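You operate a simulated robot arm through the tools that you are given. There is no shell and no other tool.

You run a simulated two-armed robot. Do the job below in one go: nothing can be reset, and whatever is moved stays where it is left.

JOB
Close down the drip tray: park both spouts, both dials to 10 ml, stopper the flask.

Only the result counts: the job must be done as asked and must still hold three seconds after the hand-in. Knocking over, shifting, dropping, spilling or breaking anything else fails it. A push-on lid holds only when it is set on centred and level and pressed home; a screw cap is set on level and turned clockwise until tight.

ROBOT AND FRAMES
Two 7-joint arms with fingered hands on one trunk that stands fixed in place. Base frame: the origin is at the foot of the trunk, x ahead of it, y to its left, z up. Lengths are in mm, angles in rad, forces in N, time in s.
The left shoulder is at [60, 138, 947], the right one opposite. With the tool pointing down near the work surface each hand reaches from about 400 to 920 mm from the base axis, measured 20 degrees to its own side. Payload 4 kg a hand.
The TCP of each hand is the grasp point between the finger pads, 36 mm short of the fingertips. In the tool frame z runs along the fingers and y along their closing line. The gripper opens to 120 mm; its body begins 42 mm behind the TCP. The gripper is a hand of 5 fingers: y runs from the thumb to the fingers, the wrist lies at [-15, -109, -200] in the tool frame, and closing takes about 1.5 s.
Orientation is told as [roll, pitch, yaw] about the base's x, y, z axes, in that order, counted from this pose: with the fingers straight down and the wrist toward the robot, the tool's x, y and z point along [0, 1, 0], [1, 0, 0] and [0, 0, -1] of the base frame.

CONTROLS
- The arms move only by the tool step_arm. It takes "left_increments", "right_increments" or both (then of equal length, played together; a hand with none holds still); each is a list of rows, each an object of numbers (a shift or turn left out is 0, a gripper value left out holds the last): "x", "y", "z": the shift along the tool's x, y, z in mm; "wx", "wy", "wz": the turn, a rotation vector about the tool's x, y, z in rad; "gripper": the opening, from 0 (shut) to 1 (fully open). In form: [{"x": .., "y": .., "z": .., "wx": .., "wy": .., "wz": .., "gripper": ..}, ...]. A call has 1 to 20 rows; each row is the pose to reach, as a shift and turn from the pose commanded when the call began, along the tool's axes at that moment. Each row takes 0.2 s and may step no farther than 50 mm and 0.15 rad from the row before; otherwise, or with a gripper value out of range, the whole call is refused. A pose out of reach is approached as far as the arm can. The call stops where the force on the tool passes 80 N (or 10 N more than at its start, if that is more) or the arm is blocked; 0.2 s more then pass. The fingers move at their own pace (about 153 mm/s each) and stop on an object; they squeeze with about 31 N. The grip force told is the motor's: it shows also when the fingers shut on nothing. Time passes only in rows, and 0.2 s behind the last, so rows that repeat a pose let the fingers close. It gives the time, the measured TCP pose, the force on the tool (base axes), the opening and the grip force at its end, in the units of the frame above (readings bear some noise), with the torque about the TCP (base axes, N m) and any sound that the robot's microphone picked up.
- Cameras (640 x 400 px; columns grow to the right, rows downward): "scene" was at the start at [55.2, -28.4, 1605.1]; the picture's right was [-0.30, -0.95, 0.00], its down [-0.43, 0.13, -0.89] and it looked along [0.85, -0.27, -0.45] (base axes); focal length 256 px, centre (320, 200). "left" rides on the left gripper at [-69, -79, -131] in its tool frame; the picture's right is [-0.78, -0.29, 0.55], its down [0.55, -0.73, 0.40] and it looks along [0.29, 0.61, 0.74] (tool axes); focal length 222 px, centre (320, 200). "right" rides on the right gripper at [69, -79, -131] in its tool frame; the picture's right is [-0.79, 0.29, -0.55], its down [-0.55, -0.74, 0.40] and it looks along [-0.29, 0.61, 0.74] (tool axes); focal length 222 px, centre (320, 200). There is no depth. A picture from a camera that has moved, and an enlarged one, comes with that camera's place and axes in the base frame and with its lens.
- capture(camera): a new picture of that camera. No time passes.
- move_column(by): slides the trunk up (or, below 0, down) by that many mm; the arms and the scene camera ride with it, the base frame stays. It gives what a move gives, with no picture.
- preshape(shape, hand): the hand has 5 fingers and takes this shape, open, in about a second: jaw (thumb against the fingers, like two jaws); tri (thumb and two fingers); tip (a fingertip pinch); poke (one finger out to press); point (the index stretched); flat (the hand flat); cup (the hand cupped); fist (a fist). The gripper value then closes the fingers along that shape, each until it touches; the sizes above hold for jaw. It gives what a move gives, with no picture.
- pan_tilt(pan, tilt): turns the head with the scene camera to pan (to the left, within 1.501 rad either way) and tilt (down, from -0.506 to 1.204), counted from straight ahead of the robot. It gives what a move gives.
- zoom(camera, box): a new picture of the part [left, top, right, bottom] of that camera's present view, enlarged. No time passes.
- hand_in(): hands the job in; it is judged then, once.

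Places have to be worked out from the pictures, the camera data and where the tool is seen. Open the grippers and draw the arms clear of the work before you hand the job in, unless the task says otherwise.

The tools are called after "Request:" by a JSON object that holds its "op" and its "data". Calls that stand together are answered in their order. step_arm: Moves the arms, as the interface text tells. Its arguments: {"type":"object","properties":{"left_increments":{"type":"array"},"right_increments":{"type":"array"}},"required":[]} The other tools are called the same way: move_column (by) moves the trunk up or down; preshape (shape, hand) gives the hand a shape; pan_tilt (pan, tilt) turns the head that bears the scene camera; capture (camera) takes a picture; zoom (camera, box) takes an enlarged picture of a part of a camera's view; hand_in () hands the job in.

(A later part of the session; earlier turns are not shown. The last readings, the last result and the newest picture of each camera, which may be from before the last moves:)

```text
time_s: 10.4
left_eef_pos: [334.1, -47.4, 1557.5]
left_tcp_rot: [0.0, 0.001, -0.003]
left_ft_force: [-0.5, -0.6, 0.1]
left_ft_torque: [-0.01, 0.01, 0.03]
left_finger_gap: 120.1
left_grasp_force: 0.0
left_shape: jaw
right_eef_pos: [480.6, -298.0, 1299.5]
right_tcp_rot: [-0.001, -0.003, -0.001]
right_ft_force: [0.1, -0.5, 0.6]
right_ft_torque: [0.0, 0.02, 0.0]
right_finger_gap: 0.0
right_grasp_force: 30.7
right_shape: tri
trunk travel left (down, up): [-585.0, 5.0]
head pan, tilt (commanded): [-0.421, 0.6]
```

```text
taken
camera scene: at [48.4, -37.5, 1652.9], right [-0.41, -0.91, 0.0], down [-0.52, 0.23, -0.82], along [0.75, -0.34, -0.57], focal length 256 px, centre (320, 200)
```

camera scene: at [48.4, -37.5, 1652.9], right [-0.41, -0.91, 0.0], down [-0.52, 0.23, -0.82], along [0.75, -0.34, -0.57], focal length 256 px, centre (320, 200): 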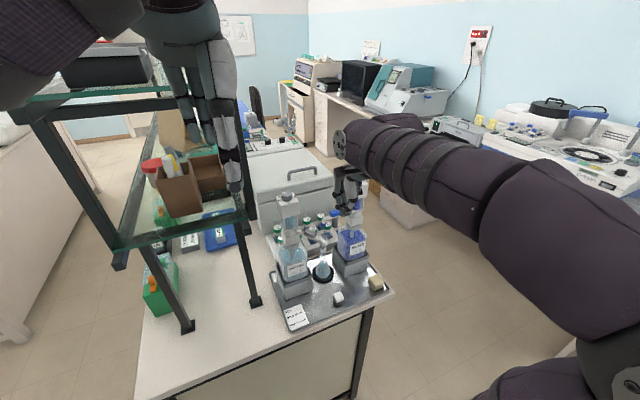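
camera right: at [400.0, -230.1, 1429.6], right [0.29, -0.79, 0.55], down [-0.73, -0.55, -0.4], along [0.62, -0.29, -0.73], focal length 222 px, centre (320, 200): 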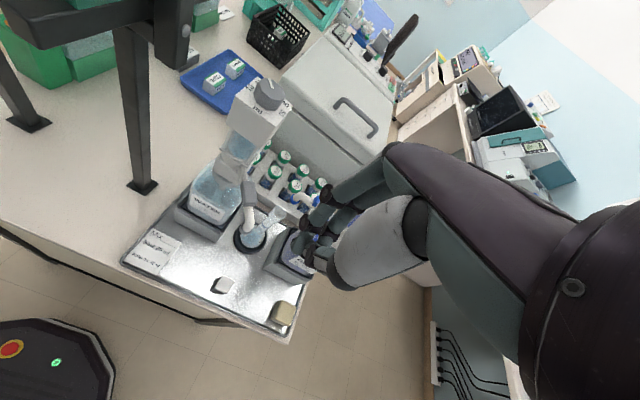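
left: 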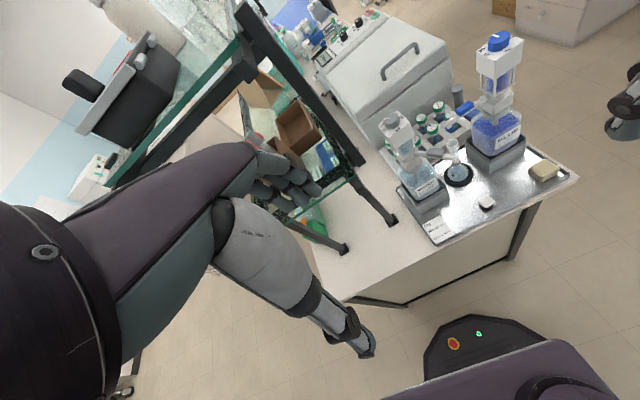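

I zoom on the closed hand in both views to learn its shape and width.

Request:
{"op": "zoom", "data": {"camera": "right", "box": [260, 140, 420, 300]}}

Request:
{"op": "zoom", "data": {"camera": "scene", "box": [270, 120, 430, 260]}}

Request:
{"op": "zoom", "data": {"camera": "right", "box": [170, 70, 330, 280]}}

```text
2.50 times, centred on (340, 220) of right
camera zoom: at [400.0, -230.1, 1429.6], right [0.29, -0.79, 0.55], down [-0.73, -0.55, -0.4], along [0.62, -0.29, -0.73], focal length 555 px, centre (270, 150)
```

zoom: 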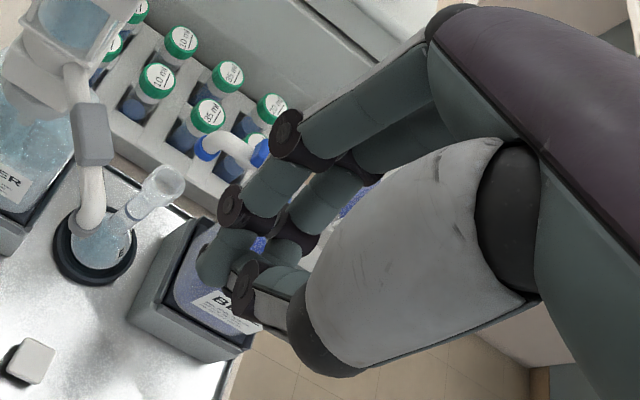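

```text
2.86 times, centred on (350, 190) of scene
camera zoom: at [48.4, -37.5, 1652.9], right [-0.41, -0.91, 0.0], down [-0.52, 0.23, -0.82], along [0.75, -0.34, -0.57], focal length 731 px, centre (234, 229)
```

zoom: 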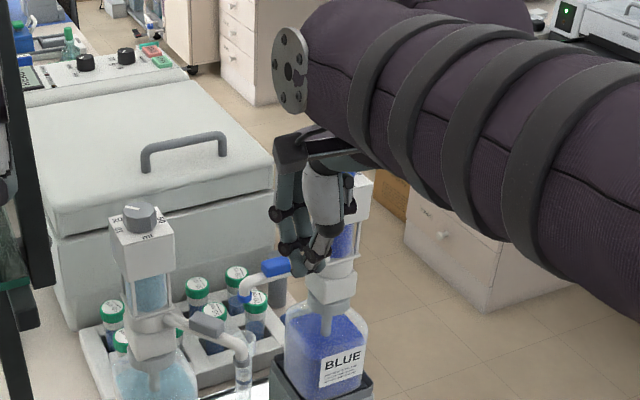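

```text
1.90 times, centred on (250, 175) of right
camera zoom: at [400.0, -230.1, 1429.6], right [0.29, -0.79, 0.55], down [-0.73, -0.55, -0.4], along [0.62, -0.29, -0.73], focal length 423 px, centre (453, 248)
```

zoom: 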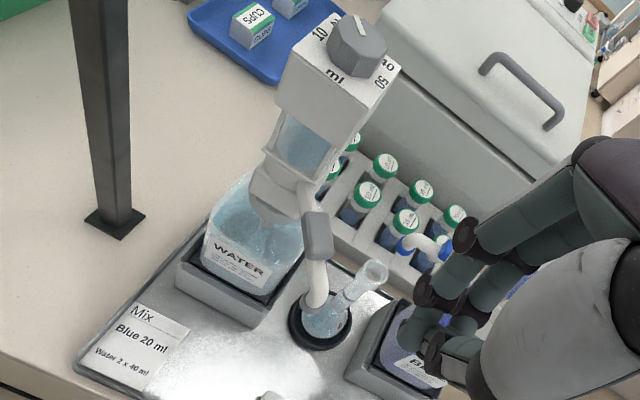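

I try the "poke" shape, which should give one slim finger for pushing the spouts.

Request:
{"op": "preshape", "data": {"shape": "poke", "hand": "right"}}

Request:
{"op": "zoom", "data": {"camera": "right", "box": [240, 120, 440, 320]}}

Request:
{"op": "zoom", "data": {"camera": "scene", "box": [270, 120, 430, 260]}}

Request:
{"op": "capture", "data": {"camera": "left"}}

```text
time_s: 11.3
left_eef_pos: [334.2, -47.2, 1556.9]
left_tcp_rot: [0.001, 0.0, -0.001]
left_ft_force: [-0.6, -0.5, -0.9]
left_ft_torque: [-0.01, 0.0, -0.02]
left_finger_gap: 120.1
left_grasp_force: 0.1
left_shape: jaw
right_eef_pos: [479.1, -300.2, 1299.8]
right_tcp_rot: [0.0, -0.004, 0.0]
right_ft_force: [0.0, 0.3, -0.3]
right_ft_torque: [0.0, -0.01, 0.01]
right_finger_gap: 0.0
right_grasp_force: 0.1
right_shape: poke
trunk travel left (down, up): [-585.0, 5.0]
head pan, tilt (commanded): [-0.421, 0.6]
```

```text
2.00 times, centred on (340, 220) of right
camera zoom: at [400.1, -230.0, 1429.9], right [0.29, -0.78, 0.55], down [-0.73, -0.55, -0.4], along [0.61, -0.29, -0.73], focal length 444 px, centre (280, 160)
```

zoom: 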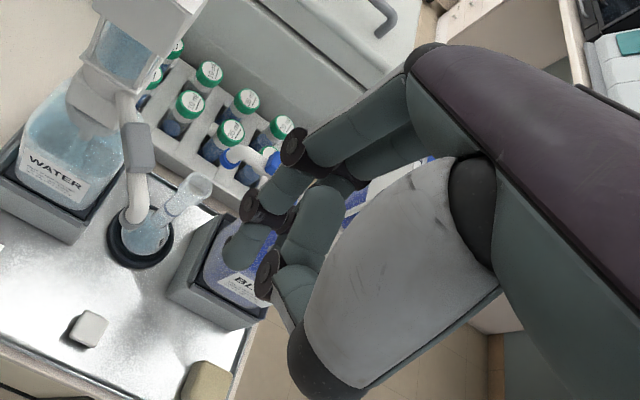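

```text
2.86 times, centred on (350, 190) of scene
camera zoom: at [48.5, -37.1, 1652.9], right [-0.41, -0.91, 0.0], down [-0.52, 0.23, -0.83], along [0.75, -0.34, -0.56], focal length 731 px, centre (234, 229)
```

zoom: 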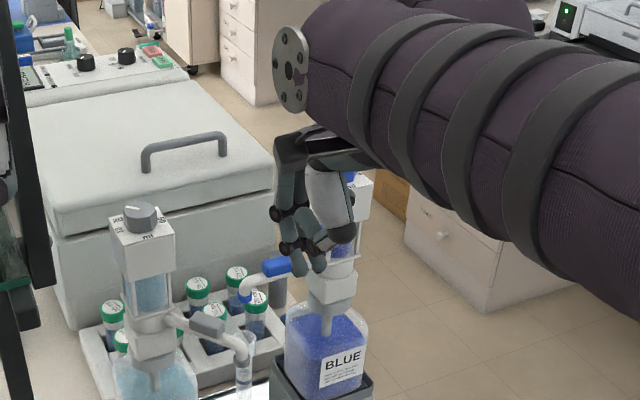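

```text
taken
camera left: at [256.2, -117.8, 1688.1], right [-0.29, -0.78, -0.55], down [-0.73, 0.55, -0.4], along [0.61, 0.29, -0.74], focal length 222 px, centre (320, 200)
```

left: 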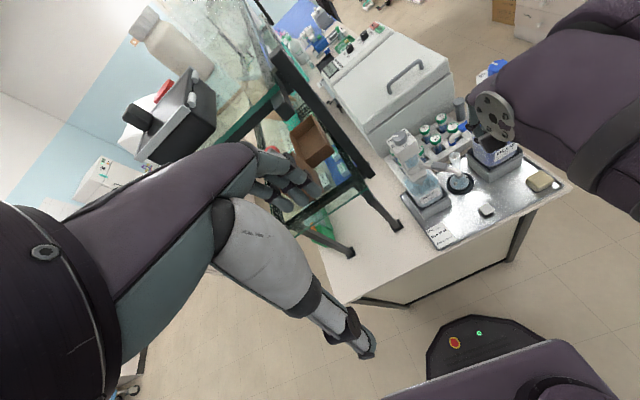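

The finger seems curled because the gripper value is still 0. I open it in place to see the stretched poke finger.

Request:
{"op": "step_arm", "data": {"right_increments": [{"gripper": 1}, {"gripper": 1}, {"gripper": 1}, {"gripper": 1}]}}

Request:
{"op": "zoom", "data": {"camera": "right", "box": [240, 120, 440, 320]}}

Request:
{"op": "zoom", "data": {"camera": "scene", "box": [270, 120, 430, 260]}}

```text
time_s: 12.3
left_eef_pos: [333.9, -47.9, 1557.4]
left_tcp_rot: [0.002, 0.0, -0.002]
left_ft_force: [-0.5, -0.5, 0.1]
left_ft_torque: [-0.01, 0.0, 0.02]
left_finger_gap: 119.8
left_grasp_force: 0.0
left_shape: jaw
right_eef_pos: [481.0, -300.0, 1299.5]
right_tcp_rot: [0.0, -0.003, 0.0]
right_ft_force: [-0.7, 0.3, -0.7]
right_ft_torque: [0.0, -0.03, 0.01]
right_finger_gap: 0.0
right_grasp_force: 0.0
right_shape: poke
trunk travel left (down, up): [-585.0, 5.0]
head pan, tilt (commanded): [-0.421, 0.6]
```

```text
2.00 times, centred on (340, 220) of right
camera zoom: at [400.1, -229.9, 1429.9], right [0.29, -0.78, 0.55], down [-0.73, -0.55, -0.4], along [0.61, -0.29, -0.73], focal length 444 px, centre (280, 160)
```

zoom: 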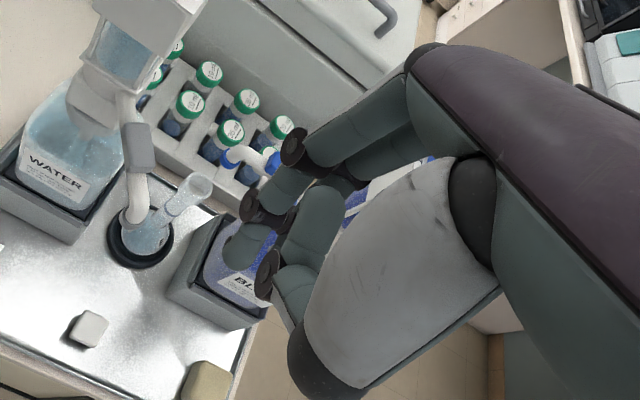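

```text
2.86 times, centred on (350, 190) of scene
camera zoom: at [48.5, -37.1, 1652.9], right [-0.41, -0.91, 0.0], down [-0.52, 0.23, -0.83], along [0.75, -0.34, -0.56], focal length 731 px, centre (234, 229)
```

zoom: 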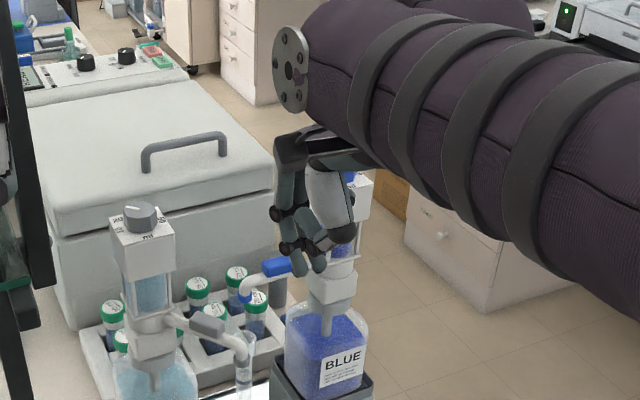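

I zoom closer on the hand from the scene and left cameras to understand the poke finger's shape.

Request:
{"op": "zoom", "data": {"camera": "scene", "box": [355, 160, 405, 220]}}

Request:
{"op": "zoom", "data": {"camera": "left", "box": [440, 80, 540, 200]}}

Request:
{"op": "zoom", "data": {"camera": "right", "box": [330, 170, 430, 290]}}

```text
6.67 times, centred on (380, 190) of scene
camera zoom: at [48.5, -37.1, 1652.9], right [-0.41, -0.91, 0.0], down [-0.52, 0.23, -0.83], along [0.75, -0.34, -0.56], focal length 1705 px, centre (-80, 267)
```

zoom: 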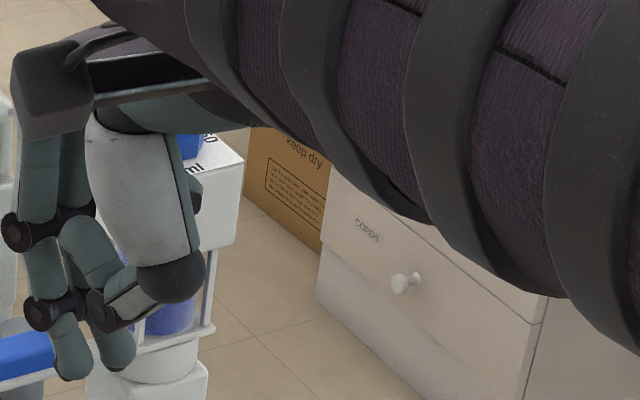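

```text
3.33 times, centred on (490, 140) of left
camera zoom: at [256.2, -117.7, 1688.1], right [-0.29, -0.78, -0.55], down [-0.73, 0.55, -0.4], along [0.61, 0.29, -0.74], focal length 740 px, centre (-247, 400)
```

zoom: 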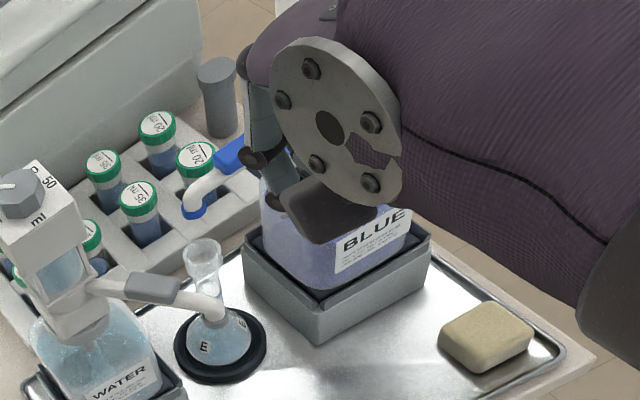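

```text
3.33 times, centred on (380, 230) of right
camera zoom: at [400.1, -229.9, 1429.9], right [0.29, -0.78, 0.55], down [-0.73, -0.55, -0.4], along [0.61, -0.29, -0.73], focal length 740 px, centre (120, 100)
```

zoom: 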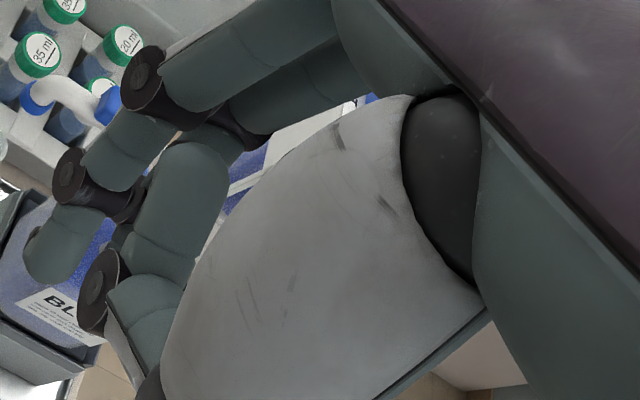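

Cross-checking the views, the poke fingertip sits about 44 mm beyond the TCP and 8 mm ahead — slim enough. I move it above the flask side of the water spout's end, still above the spout, and check.

Request:
{"op": "step_arm", "data": {"right_increments": [{"x": 8, "y": 35, "z": 0}, {"x": 17, "y": 70, "z": 0}, {"x": 17, "y": 70, "z": 35}, {"x": 17, "y": 70, "z": 70}]}}

Request:
{"op": "zoom", "data": {"camera": "right", "box": [160, 100, 420, 300]}}

Request:
{"op": "zoom", "data": {"camera": "scene", "box": [270, 160, 400, 260]}}

Request:
{"op": "zoom", "data": {"camera": "left", "box": [370, 100, 520, 220]}}

```text
time_s: 13.3
left_eef_pos: [335.5, -47.9, 1557.1]
left_tcp_rot: [0.0, 0.0, -0.001]
left_ft_force: [-0.2, -0.1, -0.4]
left_ft_torque: [0.0, 0.01, 0.02]
left_finger_gap: 120.1
left_grasp_force: 0.0
left_shape: jaw
right_eef_pos: [551.3, -282.4, 1228.7]
right_tcp_rot: [-0.001, -0.005, 0.0]
right_ft_force: [0.6, -0.6, 0.2]
right_ft_torque: [-0.01, -0.02, 0.02]
right_finger_gap: 0.1
right_grasp_force: 0.1
right_shape: poke
trunk travel left (down, up): [-585.0, 5.0]
head pan, tilt (commanded): [-0.421, 0.6]
```

```text
2.00 times, centred on (290, 200) of right
camera zoom: at [471.6, -212.4, 1359.8], right [0.29, -0.79, 0.55], down [-0.73, -0.55, -0.4], along [0.61, -0.29, -0.73], focal length 444 px, centre (380, 200)
```

zoom: 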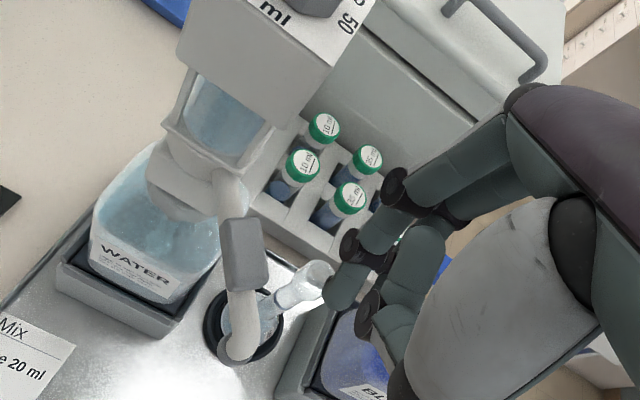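

```text
4.00 times, centred on (335, 210) of scene
camera zoom: at [49.3, -37.5, 1652.9], right [-0.41, -0.91, 0.0], down [-0.52, 0.23, -0.82], along [0.75, -0.34, -0.57], focal length 1023 px, centre (260, 160)
```

zoom: 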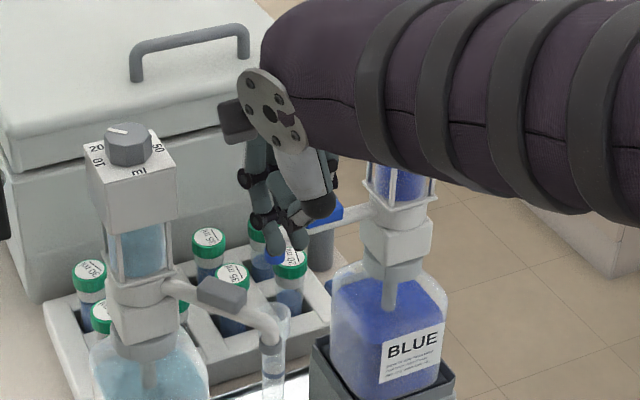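

```text
3.33 times, centred on (445, 160) of left
camera zoom: at [257.1, -118.2, 1688.0], right [-0.29, -0.78, -0.55], down [-0.73, 0.55, -0.4], along [0.61, 0.29, -0.74], focal length 740 px, centre (-97, 333)
```

zoom: 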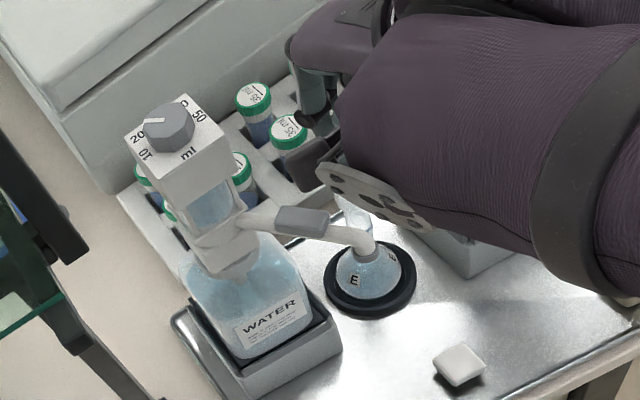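

Clear path confirmed; the fingertip is right of the water spout's end. I lower it beside the pipe and begin a small push toward the front-left.

Request:
{"op": "step_arm", "data": {"right_increments": [{"z": 28}, {"z": 57}, {"x": 4, "y": -4, "z": 57}, {"x": 9, "y": -7.7, "z": 57}, {"x": 15, "y": -14.3, "z": 57}]}}

Request:
{"op": "zoom", "data": {"camera": "right", "box": [160, 100, 420, 300]}}

Request:
{"op": "zoom", "data": {"camera": "scene", "box": [270, 160, 400, 260]}}

```text
time_s: 14.5
left_eef_pos: [333.9, -48.9, 1556.9]
left_tcp_rot: [-0.001, 0.0, 0.0]
left_ft_force: [0.0, -0.9, 0.3]
left_ft_torque: [-0.02, -0.01, 0.02]
left_finger_gap: 120.1
left_grasp_force: 0.0
left_shape: jaw
right_eef_pos: [537.4, -267.2, 1174.1]
right_tcp_rot: [0.001, -0.004, -0.001]
right_ft_force: [-0.8, -0.5, -0.3]
right_ft_torque: [-0.03, -0.01, 0.0]
right_finger_gap: 0.1
right_grasp_force: 0.0
right_shape: poke
trunk travel left (down, up): [-585.0, 5.0]
head pan, tilt (commanded): [-0.421, 0.6]
```

```text
2.00 times, centred on (290, 200) of right
camera zoom: at [455.7, -197.1, 1304.0], right [0.29, -0.78, 0.55], down [-0.73, -0.55, -0.4], along [0.62, -0.29, -0.73], focal length 444 px, centre (380, 200)
```

zoom: 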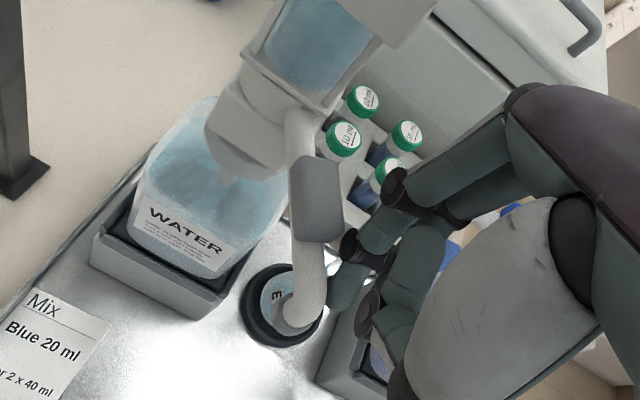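

```text
4.00 times, centred on (335, 210) of scene
camera zoom: at [48.1, -36.8, 1653.0], right [-0.41, -0.91, 0.0], down [-0.52, 0.23, -0.83], along [0.75, -0.34, -0.56], focal length 1023 px, centre (260, 160)
```

zoom: 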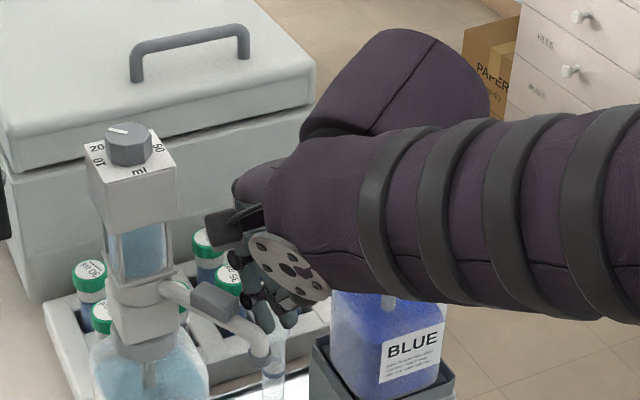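

The spout moves easily (about 1 N). I continue along its arc toward the front in small steps, watching force and sound.

Request:
{"op": "step_arm", "data": {"right_increments": [{"x": 6.2, "y": -6.5}, {"x": 13.2, "y": -12}, {"x": 20.6, "y": -16.9}, {"x": 28.4, "y": -21.1}, {"x": 36.6, "y": -24.6}]}}

Request:
{"op": "zoom", "data": {"camera": "right", "box": [160, 100, 420, 300]}}

Request:
{"op": "zoom", "data": {"camera": "scene", "box": [270, 160, 400, 260]}}

```text
time_s: 15.7
left_eef_pos: [332.9, -48.0, 1557.1]
left_tcp_rot: [-0.001, 0.0, 0.002]
left_ft_force: [0.0, -0.2, 0.2]
left_ft_torque: [0.0, -0.01, 0.01]
left_finger_gap: 119.8
left_grasp_force: 0.1
left_shape: jaw
right_eef_pos: [511.8, -230.5, 1172.9]
right_tcp_rot: [0.001, -0.003, 0.0]
right_ft_force: [-0.2, 0.0, -0.6]
right_ft_torque: [-0.02, -0.01, 0.03]
right_finger_gap: 0.0
right_grasp_force: 0.0
right_shape: poke
trunk travel left (down, up): [-585.0, 5.0]
head pan, tilt (commanded): [-0.421, 0.6]
```

```text
2.00 times, centred on (290, 200) of right
camera zoom: at [431.5, -160.9, 1303.4], right [0.29, -0.79, 0.55], down [-0.73, -0.55, -0.4], along [0.61, -0.29, -0.73], focal length 444 px, centre (380, 200)
```

zoom: 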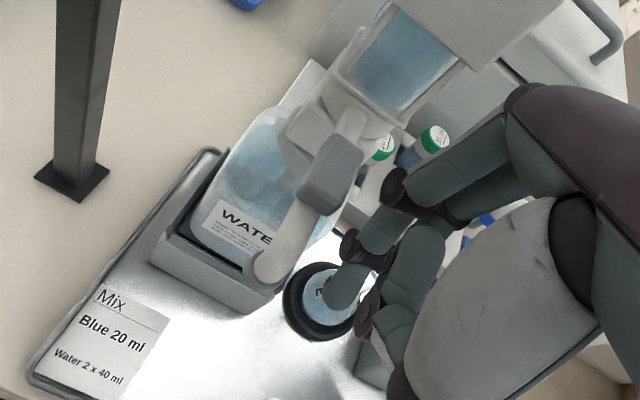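

```text
4.00 times, centred on (335, 210) of scene
camera zoom: at [48.4, -36.9, 1652.9], right [-0.41, -0.91, 0.0], down [-0.52, 0.23, -0.83], along [0.75, -0.34, -0.56], focal length 1023 px, centre (260, 160)
```

zoom: 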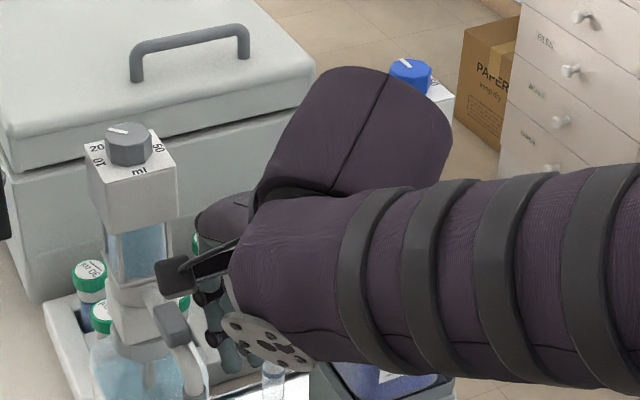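

The spout swung ahead of the finger and now points about straight forward (az ≈ -177°). I push gently on to feel whether that is a stop.

Request:
{"op": "step_arm", "data": {"right_increments": [{"x": 6, "y": -1.5}, {"x": 12, "y": -3}, {"x": 16, "y": -4}]}}

Request:
{"op": "zoom", "data": {"camera": "right", "box": [160, 100, 420, 300]}}

```text
time_s: 16.5
left_eef_pos: [335.4, -48.5, 1556.8]
left_tcp_rot: [-0.001, -0.001, -0.002]
left_ft_force: [0.5, 0.9, -0.6]
left_ft_torque: [0.01, 0.02, 0.04]
left_finger_gap: 119.8
left_grasp_force: 0.0
left_shape: jaw
right_eef_pos: [508.3, -214.3, 1173.4]
right_tcp_rot: [0.0, -0.005, 0.001]
right_ft_force: [0.4, -1.6, 0.4]
right_ft_torque: [-0.02, -0.03, -0.03]
right_finger_gap: 0.2
right_grasp_force: 0.0
right_shape: poke
trunk travel left (down, up): [-585.0, 5.0]
head pan, tilt (commanded): [-0.421, 0.6]
```

```text
2.00 times, centred on (290, 200) of right
camera zoom: at [427.3, -145.2, 1303.3], right [0.29, -0.78, 0.55], down [-0.73, -0.55, -0.4], along [0.62, -0.29, -0.73], focal length 444 px, centre (380, 200)
```

zoom: 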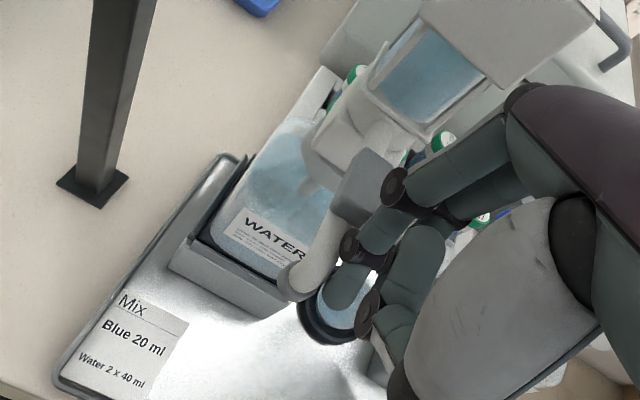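

The finger now seems just in contact (-1.6 N) with the spout pointing straight ahead. I push a few millimetres more to test for a stop.

Request:
{"op": "step_arm", "data": {"right_increments": [{"x": 3, "y": -0.5}, {"x": 6, "y": -1}]}}

Request:
{"op": "zoom", "data": {"camera": "right", "box": [160, 100, 420, 300]}}

```text
time_s: 17.1
left_eef_pos: [334.0, -48.3, 1557.0]
left_tcp_rot: [0.002, 0.001, 0.0]
left_ft_force: [0.5, -0.2, 0.0]
left_ft_torque: [0.01, -0.01, 0.01]
left_finger_gap: 119.9
left_grasp_force: 0.1
left_shape: jaw
right_eef_pos: [506.5, -208.9, 1173.9]
right_tcp_rot: [-0.001, -0.002, 0.001]
right_ft_force: [-0.4, -3.7, 2.5]
right_ft_torque: [-0.04, 0.01, -0.01]
right_finger_gap: 0.0
right_grasp_force: 0.0
right_shape: poke
trunk travel left (down, up): [-585.0, 5.0]
head pan, tilt (commanded): [-0.421, 0.6]
```

```text
2.00 times, centred on (290, 200) of right
camera zoom: at [426.2, -139.3, 1303.6], right [0.29, -0.78, 0.55], down [-0.73, -0.55, -0.4], along [0.62, -0.29, -0.73], focal length 444 px, centre (380, 200)
```

zoom: 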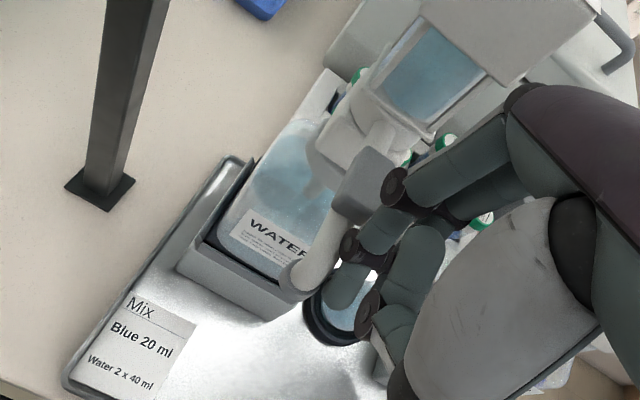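

The resistance rises (−3.7 N), which feels like a detent or a stop near straight-forward. I back the finger off and see where the spout settles.

Request:
{"op": "step_arm", "data": {"right_increments": [{"x": -10, "y": 0}, {"x": -25, "y": 0}, {"x": -25, "y": 0}]}}

Request:
{"op": "zoom", "data": {"camera": "right", "box": [160, 100, 420, 300]}}

Request:
{"op": "zoom", "data": {"camera": "scene", "box": [270, 160, 400, 260]}}

```text
time_s: 17.9
left_eef_pos: [335.9, -46.3, 1556.2]
left_tcp_rot: [-0.001, 0.0, 0.0]
left_ft_force: [0.1, 0.2, -1.2]
left_ft_torque: [0.0, 0.0, -0.03]
left_finger_gap: 119.9
left_grasp_force: 0.1
left_shape: jaw
right_eef_pos: [507.0, -234.7, 1171.5]
right_tcp_rot: [0.002, -0.004, -0.001]
right_ft_force: [-0.3, 0.3, -0.3]
right_ft_torque: [0.01, -0.02, -0.01]
right_finger_gap: 0.0
right_grasp_force: 0.2
right_shape: poke
trunk travel left (down, up): [-585.0, 5.0]
head pan, tilt (commanded): [-0.421, 0.6]
```

```text
2.00 times, centred on (290, 200) of right
camera zoom: at [426.7, -163.9, 1303.3], right [0.29, -0.78, 0.55], down [-0.73, -0.55, -0.4], along [0.61, -0.29, -0.73], focal length 444 px, centre (380, 200)
```

zoom: 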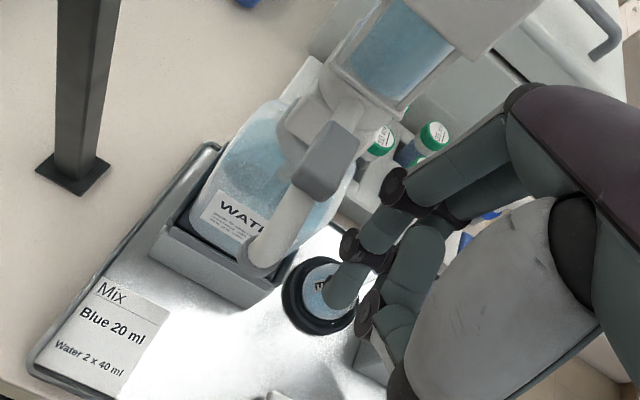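

```text
4.00 times, centred on (335, 210) of scene
camera zoom: at [48.6, -36.8, 1652.9], right [-0.41, -0.91, 0.0], down [-0.52, 0.23, -0.83], along [0.75, -0.34, -0.56], focal length 1023 px, centre (260, 160)
```

zoom: 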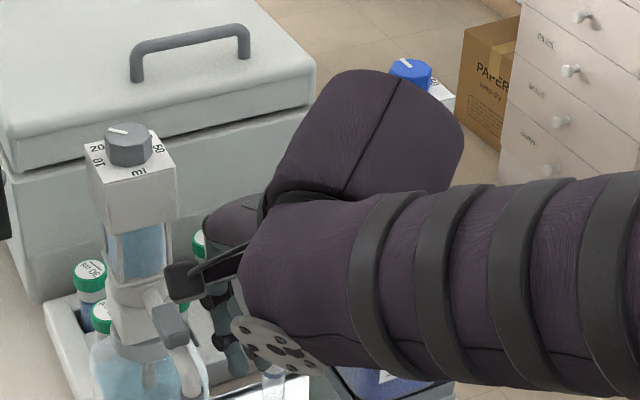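

The water spout rests at straight-forward (az ≈ 180°) and resists beyond, so I take forward over the tray as its park. I raise the hand, take the tri shape, and next straddle the blue spout's end as a cage.

Request:
{"op": "step_arm", "data": {"right_increments": [{"x": -10, "z": -40}, {"x": -20, "z": -85}, {"x": -30, "z": -130}]}}

Request:
{"op": "preshape", "data": {"shape": "tri", "hand": "right"}}

Request:
{"op": "zoom", "data": {"camera": "scene", "box": [270, 160, 400, 260]}}

Request:
{"op": "zoom", "data": {"camera": "right", "box": [160, 100, 420, 300]}}

```text
time_s: 18.7
left_eef_pos: [334.9, -46.8, 1557.4]
left_tcp_rot: [-0.001, -0.001, 0.002]
left_ft_force: [-0.3, -0.2, -0.8]
left_ft_torque: [-0.03, -0.03, 0.01]
left_finger_gap: 119.9
left_grasp_force: 0.1
left_shape: jaw
right_eef_pos: [507.0, -262.7, 1304.6]
right_tcp_rot: [0.001, -0.003, 0.001]
right_ft_force: [0.0, -0.1, 0.3]
right_ft_torque: [0.01, -0.01, 0.01]
right_finger_gap: 0.0
right_grasp_force: 0.1
right_shape: poke
trunk travel left (down, up): [-585.0, 5.0]
head pan, tilt (commanded): [-0.421, 0.6]
```

```text
time_s: 19.6
left_eef_pos: [334.1, -47.1, 1556.8]
left_tcp_rot: [0.0, -0.001, -0.001]
left_ft_force: [-0.2, 0.3, -1.4]
left_ft_torque: [-0.01, -0.01, -0.01]
left_finger_gap: 120.1
left_grasp_force: 0.0
left_shape: jaw
right_eef_pos: [506.5, -264.6, 1304.3]
right_tcp_rot: [-0.001, -0.005, 0.001]
right_ft_force: [0.4, 0.3, -0.4]
right_ft_torque: [-0.02, -0.02, -0.01]
right_finger_gap: 120.1
right_grasp_force: 0.0
right_shape: tri
trunk travel left (down, up): [-585.0, 5.0]
head pan, tilt (commanded): [-0.421, 0.6]
```

```text
4.00 times, centred on (335, 210) of scene
camera zoom: at [48.5, -37.1, 1652.9], right [-0.41, -0.91, 0.0], down [-0.52, 0.23, -0.83], along [0.75, -0.34, -0.56], focal length 1023 px, centre (260, 160)
```

zoom: 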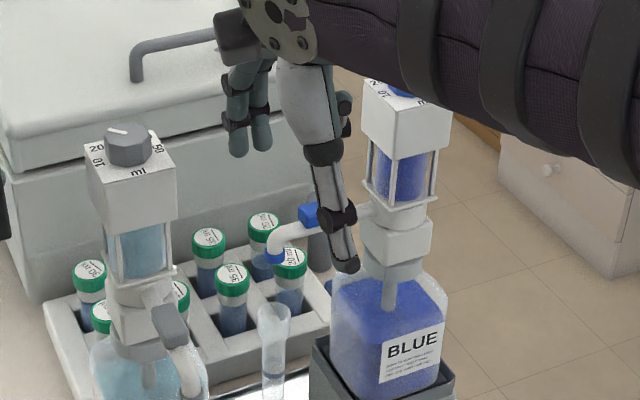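

```text
2.00 times, centred on (290, 200) of right
camera zoom: at [426.1, -193.8, 1433.8], right [0.29, -0.78, 0.55], down [-0.73, -0.55, -0.4], along [0.61, -0.29, -0.73], focal length 444 px, centre (380, 200)
```

zoom: 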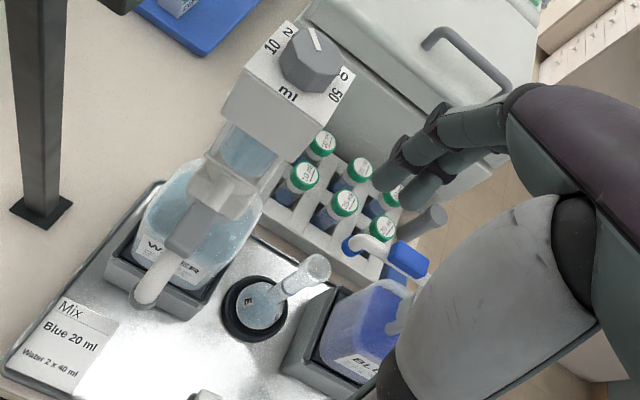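

The water spout points forward. I go above the blue spout's end with a half-open hand and check the alignment before lowering.

Request:
{"op": "step_arm", "data": {"right_increments": [{"x": -12, "y": 30, "gripper": 0.5}, {"x": -24, "y": 60}, {"x": -36, "y": 90}, {"x": -47, "y": 120}, {"x": -47, "y": 120}]}}

Request:
{"op": "zoom", "data": {"camera": "right", "box": [200, 120, 440, 300]}}

Request:
{"op": "zoom", "data": {"camera": "scene", "box": [270, 140, 400, 240]}}

Request:
{"op": "zoom", "data": {"camera": "left", "box": [370, 80, 530, 200]}}

```text
time_s: 20.8
left_eef_pos: [332.7, -47.6, 1558.3]
left_tcp_rot: [0.001, 0.001, 0.0]
left_ft_force: [0.1, 0.6, 0.2]
left_ft_torque: [-0.02, -0.01, 0.01]
left_finger_gap: 119.8
left_grasp_force: 0.0
left_shape: jaw
right_eef_pos: [626.1, -309.8, 1305.6]
right_tcp_rot: [-0.001, -0.001, 0.002]
right_ft_force: [0.0, 0.4, -0.5]
right_ft_torque: [0.01, -0.03, -0.03]
right_finger_gap: 60.1
right_grasp_force: 0.0
right_shape: tri
trunk travel left (down, up): [-585.0, 5.0]
head pan, tilt (commanded): [-0.421, 0.6]
```

```text
2.22 times, centred on (320, 210) of right
camera zoom: at [545.1, -240.3, 1434.9], right [0.29, -0.78, 0.55], down [-0.73, -0.55, -0.4], along [0.62, -0.29, -0.73], focal length 494 px, centre (320, 178)
```

zoom: 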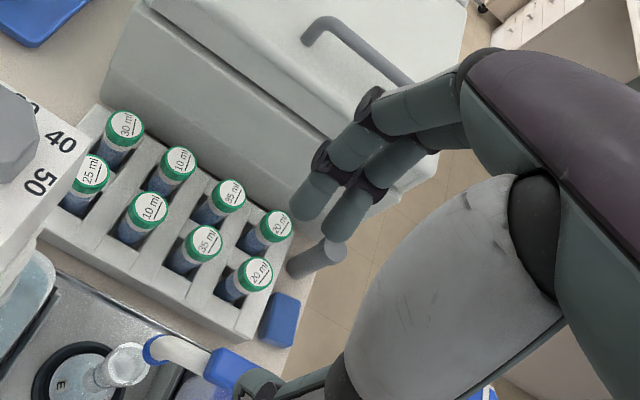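

```text
4.00 times, centred on (335, 190) of scene
camera zoom: at [47.7, -36.9, 1653.0], right [-0.41, -0.91, 0.0], down [-0.52, 0.23, -0.83], along [0.75, -0.34, -0.56], focal length 1023 px, centre (260, 240)
```

zoom: 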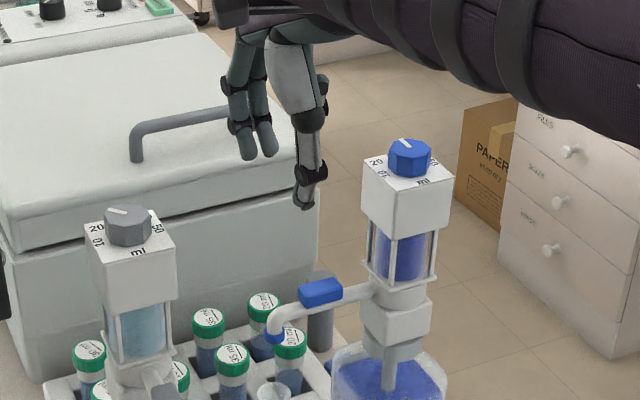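

```text
3.33 times, centred on (450, 140) of left
camera zoom: at [255.3, -117.6, 1688.3], right [-0.29, -0.78, -0.55], down [-0.73, 0.55, -0.4], along [0.61, 0.29, -0.74], focal length 740 px, centre (-113, 400)
```

zoom: 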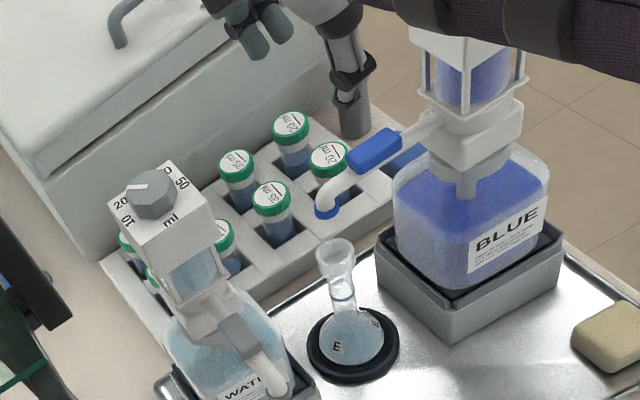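

Blue spout tip is near (627,-307); thumb and finger tips straddle it with good room. I lower partly with a bit wider opening and check again.

Request:
{"op": "step_arm", "data": {"right_increments": [{"x": 1, "y": 1, "z": 30, "gripper": 0.62}, {"x": 2, "y": 1, "z": 60}, {"x": 2, "y": 1, "z": 90}]}}

Request:
{"op": "zoom", "data": {"camera": "right", "box": [200, 120, 440, 300]}}

Request:
{"op": "zoom", "data": {"camera": "scene", "box": [270, 160, 400, 260]}}

Request:
{"op": "zoom", "data": {"camera": "left", "box": [410, 90, 530, 190]}}

```text
time_s: 21.6
left_eef_pos: [336.0, -47.2, 1557.2]
left_tcp_rot: [0.0, -0.001, 0.0]
left_ft_force: [0.0, -1.2, -0.8]
left_ft_torque: [0.01, 0.0, 0.0]
left_finger_gap: 120.2
left_grasp_force: 0.1
left_shape: jaw
right_eef_pos: [629.2, -308.2, 1215.1]
right_tcp_rot: [0.001, -0.003, 0.0]
right_ft_force: [0.3, -1.0, -0.4]
right_ft_torque: [0.03, -0.01, -0.03]
right_finger_gap: 74.1
right_grasp_force: 0.1
right_shape: tri
trunk travel left (down, up): [-585.0, 5.0]
head pan, tilt (commanded): [-0.421, 0.6]
```

```text
2.22 times, centred on (320, 210) of right
camera zoom: at [548.5, -238.7, 1344.4], right [0.29, -0.78, 0.55], down [-0.73, -0.55, -0.4], along [0.61, -0.29, -0.73], focal length 494 px, centre (320, 178)
```

zoom: 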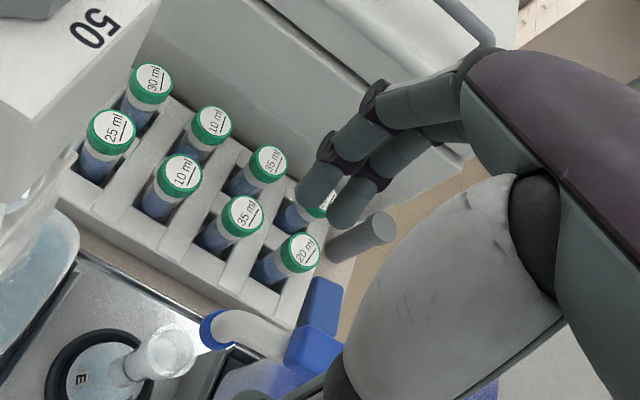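

```text
4.00 times, centred on (335, 210) of scene
camera zoom: at [49.1, -37.2, 1652.9], right [-0.41, -0.91, 0.0], down [-0.52, 0.23, -0.82], along [0.75, -0.34, -0.57], focal length 1023 px, centre (260, 160)
```

zoom: 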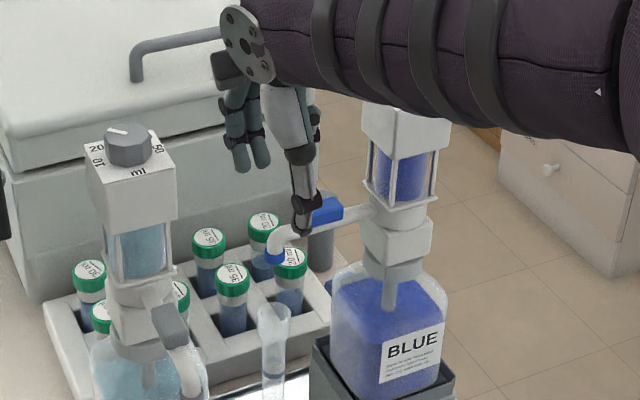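

```text
4.00 times, centred on (470, 140) of left
camera zoom: at [256.8, -117.9, 1688.1], right [-0.29, -0.78, -0.55], down [-0.73, 0.55, -0.4], along [0.61, 0.29, -0.74], focal length 888 px, centre (-280, 440)
```

zoom: 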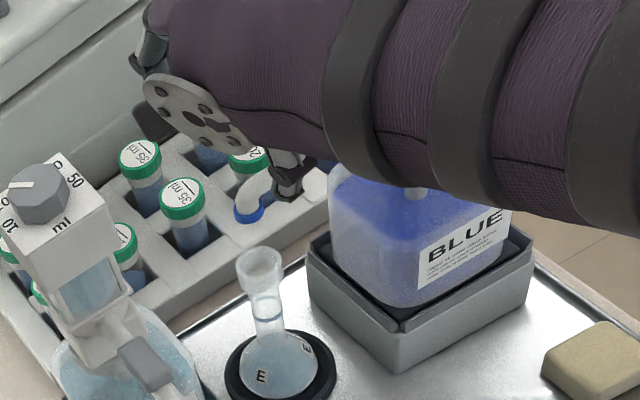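

Thumb is in front of and fingers behind the blue spout end. I lower the last 55 mm so the cage surrounds the pipe.

Request:
{"op": "step_arm", "data": {"right_increments": [{"z": 20}, {"z": 40}, {"z": 54}]}}

Request:
{"op": "zoom", "data": {"camera": "right", "box": [200, 120, 440, 300]}}

Request:
{"op": "zoom", "data": {"camera": "scene", "box": [270, 160, 400, 260]}}

```text
time_s: 22.4
left_eef_pos: [336.5, -47.8, 1557.3]
left_tcp_rot: [0.001, 0.0, -0.002]
left_ft_force: [0.5, 0.6, 0.7]
left_ft_torque: [-0.02, 0.02, -0.01]
left_finger_gap: 119.9
left_grasp_force: 0.1
left_shape: jaw
right_eef_pos: [628.8, -308.9, 1159.1]
right_tcp_rot: [-0.001, -0.003, 0.0]
right_ft_force: [0.6, 0.1, -0.1]
right_ft_torque: [-0.02, 0.02, 0.0]
right_finger_gap: 74.3
right_grasp_force: 0.0
right_shape: tri
trunk travel left (down, up): [-585.0, 5.0]
head pan, tilt (commanded): [-0.421, 0.6]
```

```text
2.22 times, centred on (320, 210) of right
camera zoom: at [548.7, -238.9, 1289.9], right [0.29, -0.78, 0.55], down [-0.73, -0.55, -0.4], along [0.61, -0.29, -0.73], focal length 494 px, centre (320, 178)
```

zoom: 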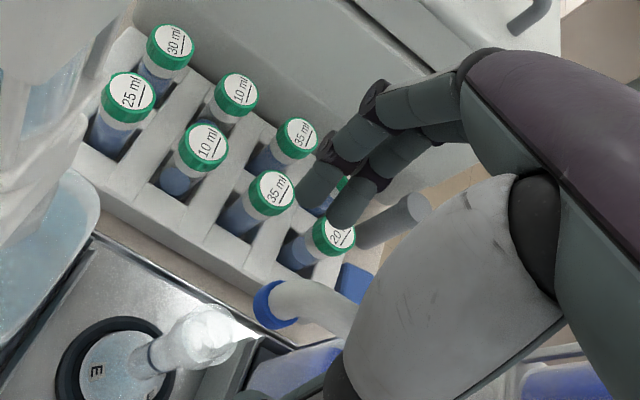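

```text
4.00 times, centred on (335, 210) of scene
camera zoom: at [49.0, -37.2, 1652.9], right [-0.41, -0.91, 0.0], down [-0.52, 0.23, -0.82], along [0.75, -0.34, -0.57], focal length 1023 px, centre (260, 160)
```

zoom: 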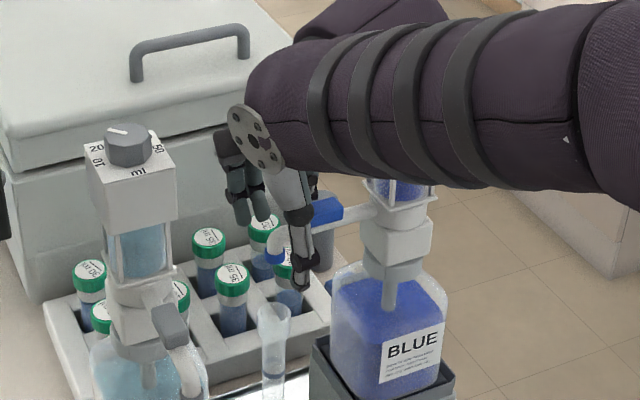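

The cage is around the blue pipe with no contact. I close it to a loose 38 mm and draw the spout along its arc, first half, rotating the hand with it.

Request:
{"op": "step_arm", "data": {"right_increments": [{"x": 3, "y": 0, "gripper": 0.32}, {"x": 3, "y": 0}, {"x": 3, "y": 0}, {"x": 3.9, "y": -14.7, "wz": -0.14}, {"x": 2.6, "y": -29.7, "wz": -0.279}, {"x": -0.8, "y": -44.4, "wz": -0.419}, {"x": -6.2, "y": -58.4, "wz": -0.559}]}}

Request:
{"op": "zoom", "data": {"camera": "right", "box": [200, 120, 440, 300]}}

Request:
{"op": "zoom", "data": {"camera": "scene", "box": [270, 160, 400, 260]}}

Request:
{"op": "zoom", "data": {"camera": "left", "box": [410, 90, 530, 190]}}

```text
time_s: 24.0
left_eef_pos: [334.0, -47.7, 1557.6]
left_tcp_rot: [0.0, 0.002, 0.0]
left_ft_force: [0.4, -0.1, 0.3]
left_ft_torque: [0.02, -0.03, 0.03]
left_finger_gap: 119.9
left_grasp_force: 0.0
left_shape: jaw
right_eef_pos: [570.5, -314.3, 1159.0]
right_tcp_rot: [0.001, -0.005, 0.56]
right_ft_force: [0.5, -0.4, 0.2]
right_ft_torque: [-0.01, 0.0, -0.03]
right_finger_gap: 38.6
right_grasp_force: 0.0
right_shape: tri
trunk travel left (down, up): [-585.0, 5.0]
head pan, tilt (commanded): [-0.421, 0.6]
```

```text
2.22 times, centred on (320, 210) of right
camera zoom: at [464.5, -297.9, 1289.5], right [0.66, -0.51, 0.55], down [-0.33, -0.86, -0.4], along [0.67, 0.08, -0.73], focal length 494 px, centre (320, 178)
```

zoom: 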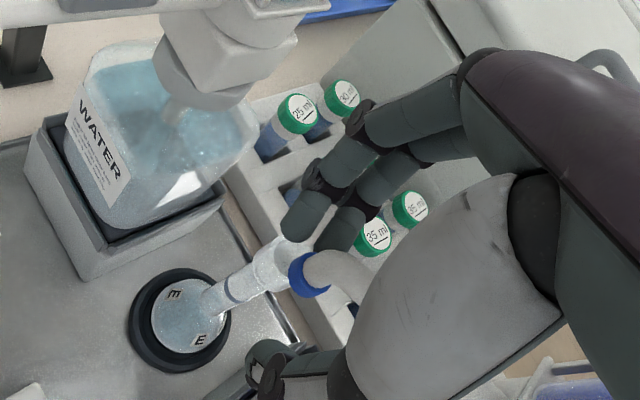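

```text
4.00 times, centred on (335, 210) of scene
camera zoom: at [48.6, -37.4, 1652.9], right [-0.41, -0.91, 0.0], down [-0.52, 0.23, -0.82], along [0.75, -0.34, -0.57], focal length 1023 px, centre (260, 160)
```

zoom: 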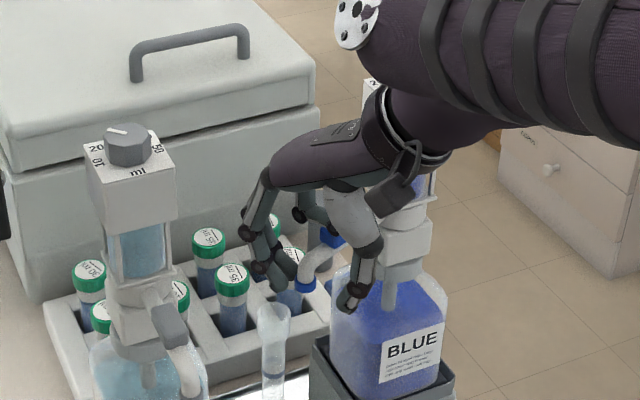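

```text
4.00 times, centred on (470, 140) of left
camera zoom: at [256.3, -118.1, 1688.1], right [-0.29, -0.78, -0.55], down [-0.73, 0.55, -0.4], along [0.61, 0.29, -0.74], focal length 888 px, centre (-280, 440)
```

zoom: 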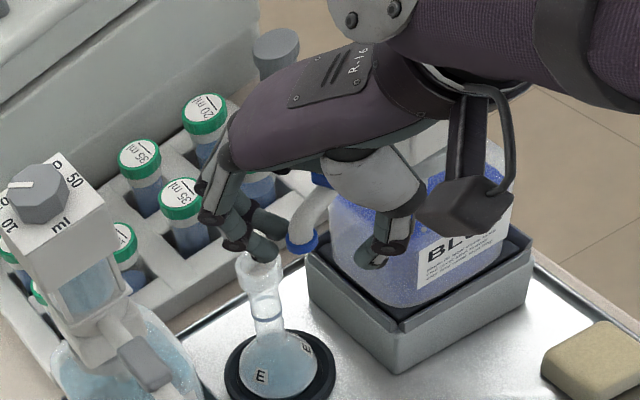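

The blue spout follows (tip now at az ≈ 106°), with negligible force. I continue along the arc.

Request:
{"op": "step_arm", "data": {"right_increments": [{"x": 0.2, "y": -15.6, "wz": -0.14}, {"x": -1.1, "y": -30.7, "wz": -0.279}, {"x": -4.4, "y": -45.3, "wz": -0.419}, {"x": -9.9, "y": -59.4, "wz": -0.559}, {"x": -17.2, "y": -72.6, "wz": -0.698}]}}

Request:
{"op": "zoom", "data": {"camera": "right", "box": [200, 120, 440, 300]}}

Request:
{"op": "zoom", "data": {"camera": "scene", "box": [290, 160, 420, 260]}}

Request:
{"op": "zoom", "data": {"camera": "left", "box": [410, 90, 550, 200]}}

```text
time_s: 25.2
left_eef_pos: [335.2, -48.4, 1556.4]
left_tcp_rot: [-0.001, 0.0, 0.0]
left_ft_force: [0.6, -0.1, -0.2]
left_ft_torque: [0.0, 0.02, 0.0]
left_finger_gap: 119.4
left_grasp_force: 0.0
left_shape: jaw
right_eef_pos: [517.3, -368.1, 1158.5]
right_tcp_rot: [-0.002, -0.001, 1.259]
right_ft_force: [0.8, -0.1, -0.1]
right_ft_torque: [-0.02, 0.02, -0.01]
right_finger_gap: 38.8
right_grasp_force: 0.0
right_shape: tri
trunk travel left (down, up): [-585.0, 5.0]
head pan, tilt (commanded): [-0.421, 0.6]
```

```text
2.22 times, centred on (320, 210) of right
camera zoom: at [425.9, -422.1, 1289.1], right [0.83, 0.04, 0.55], down [0.3, -0.87, -0.4], along [0.46, 0.5, -0.73], focal length 494 px, centre (320, 178)
```

zoom: 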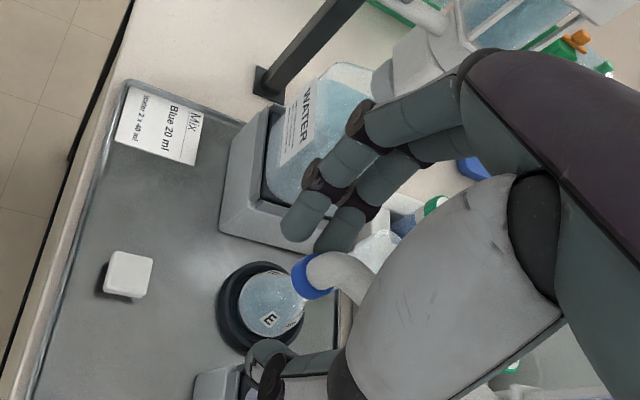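

```text
4.00 times, centred on (355, 210) of scene
camera zoom: at [48.9, -37.7, 1652.9], right [-0.41, -0.91, 0.0], down [-0.52, 0.23, -0.82], along [0.75, -0.34, -0.57], focal length 1023 px, centre (180, 160)
```

zoom: 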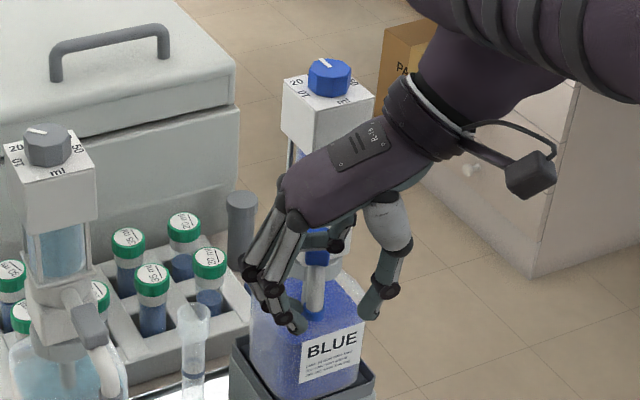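

```text
3.64 times, centred on (480, 145) of left
camera zoom: at [256.6, -118.4, 1688.0], right [-0.29, -0.78, -0.55], down [-0.73, 0.55, -0.4], along [0.61, 0.29, -0.74], focal length 808 px, centre (-262, 400)
```

zoom: 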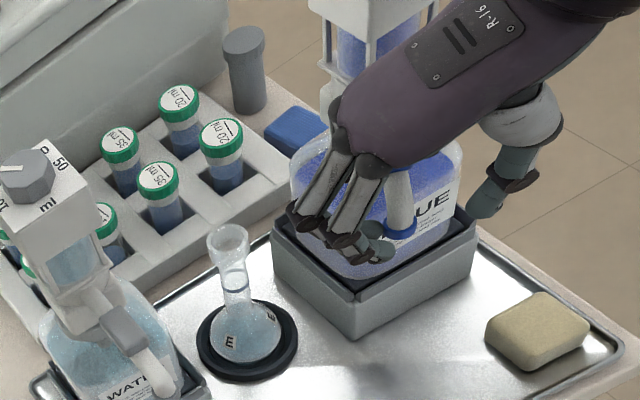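

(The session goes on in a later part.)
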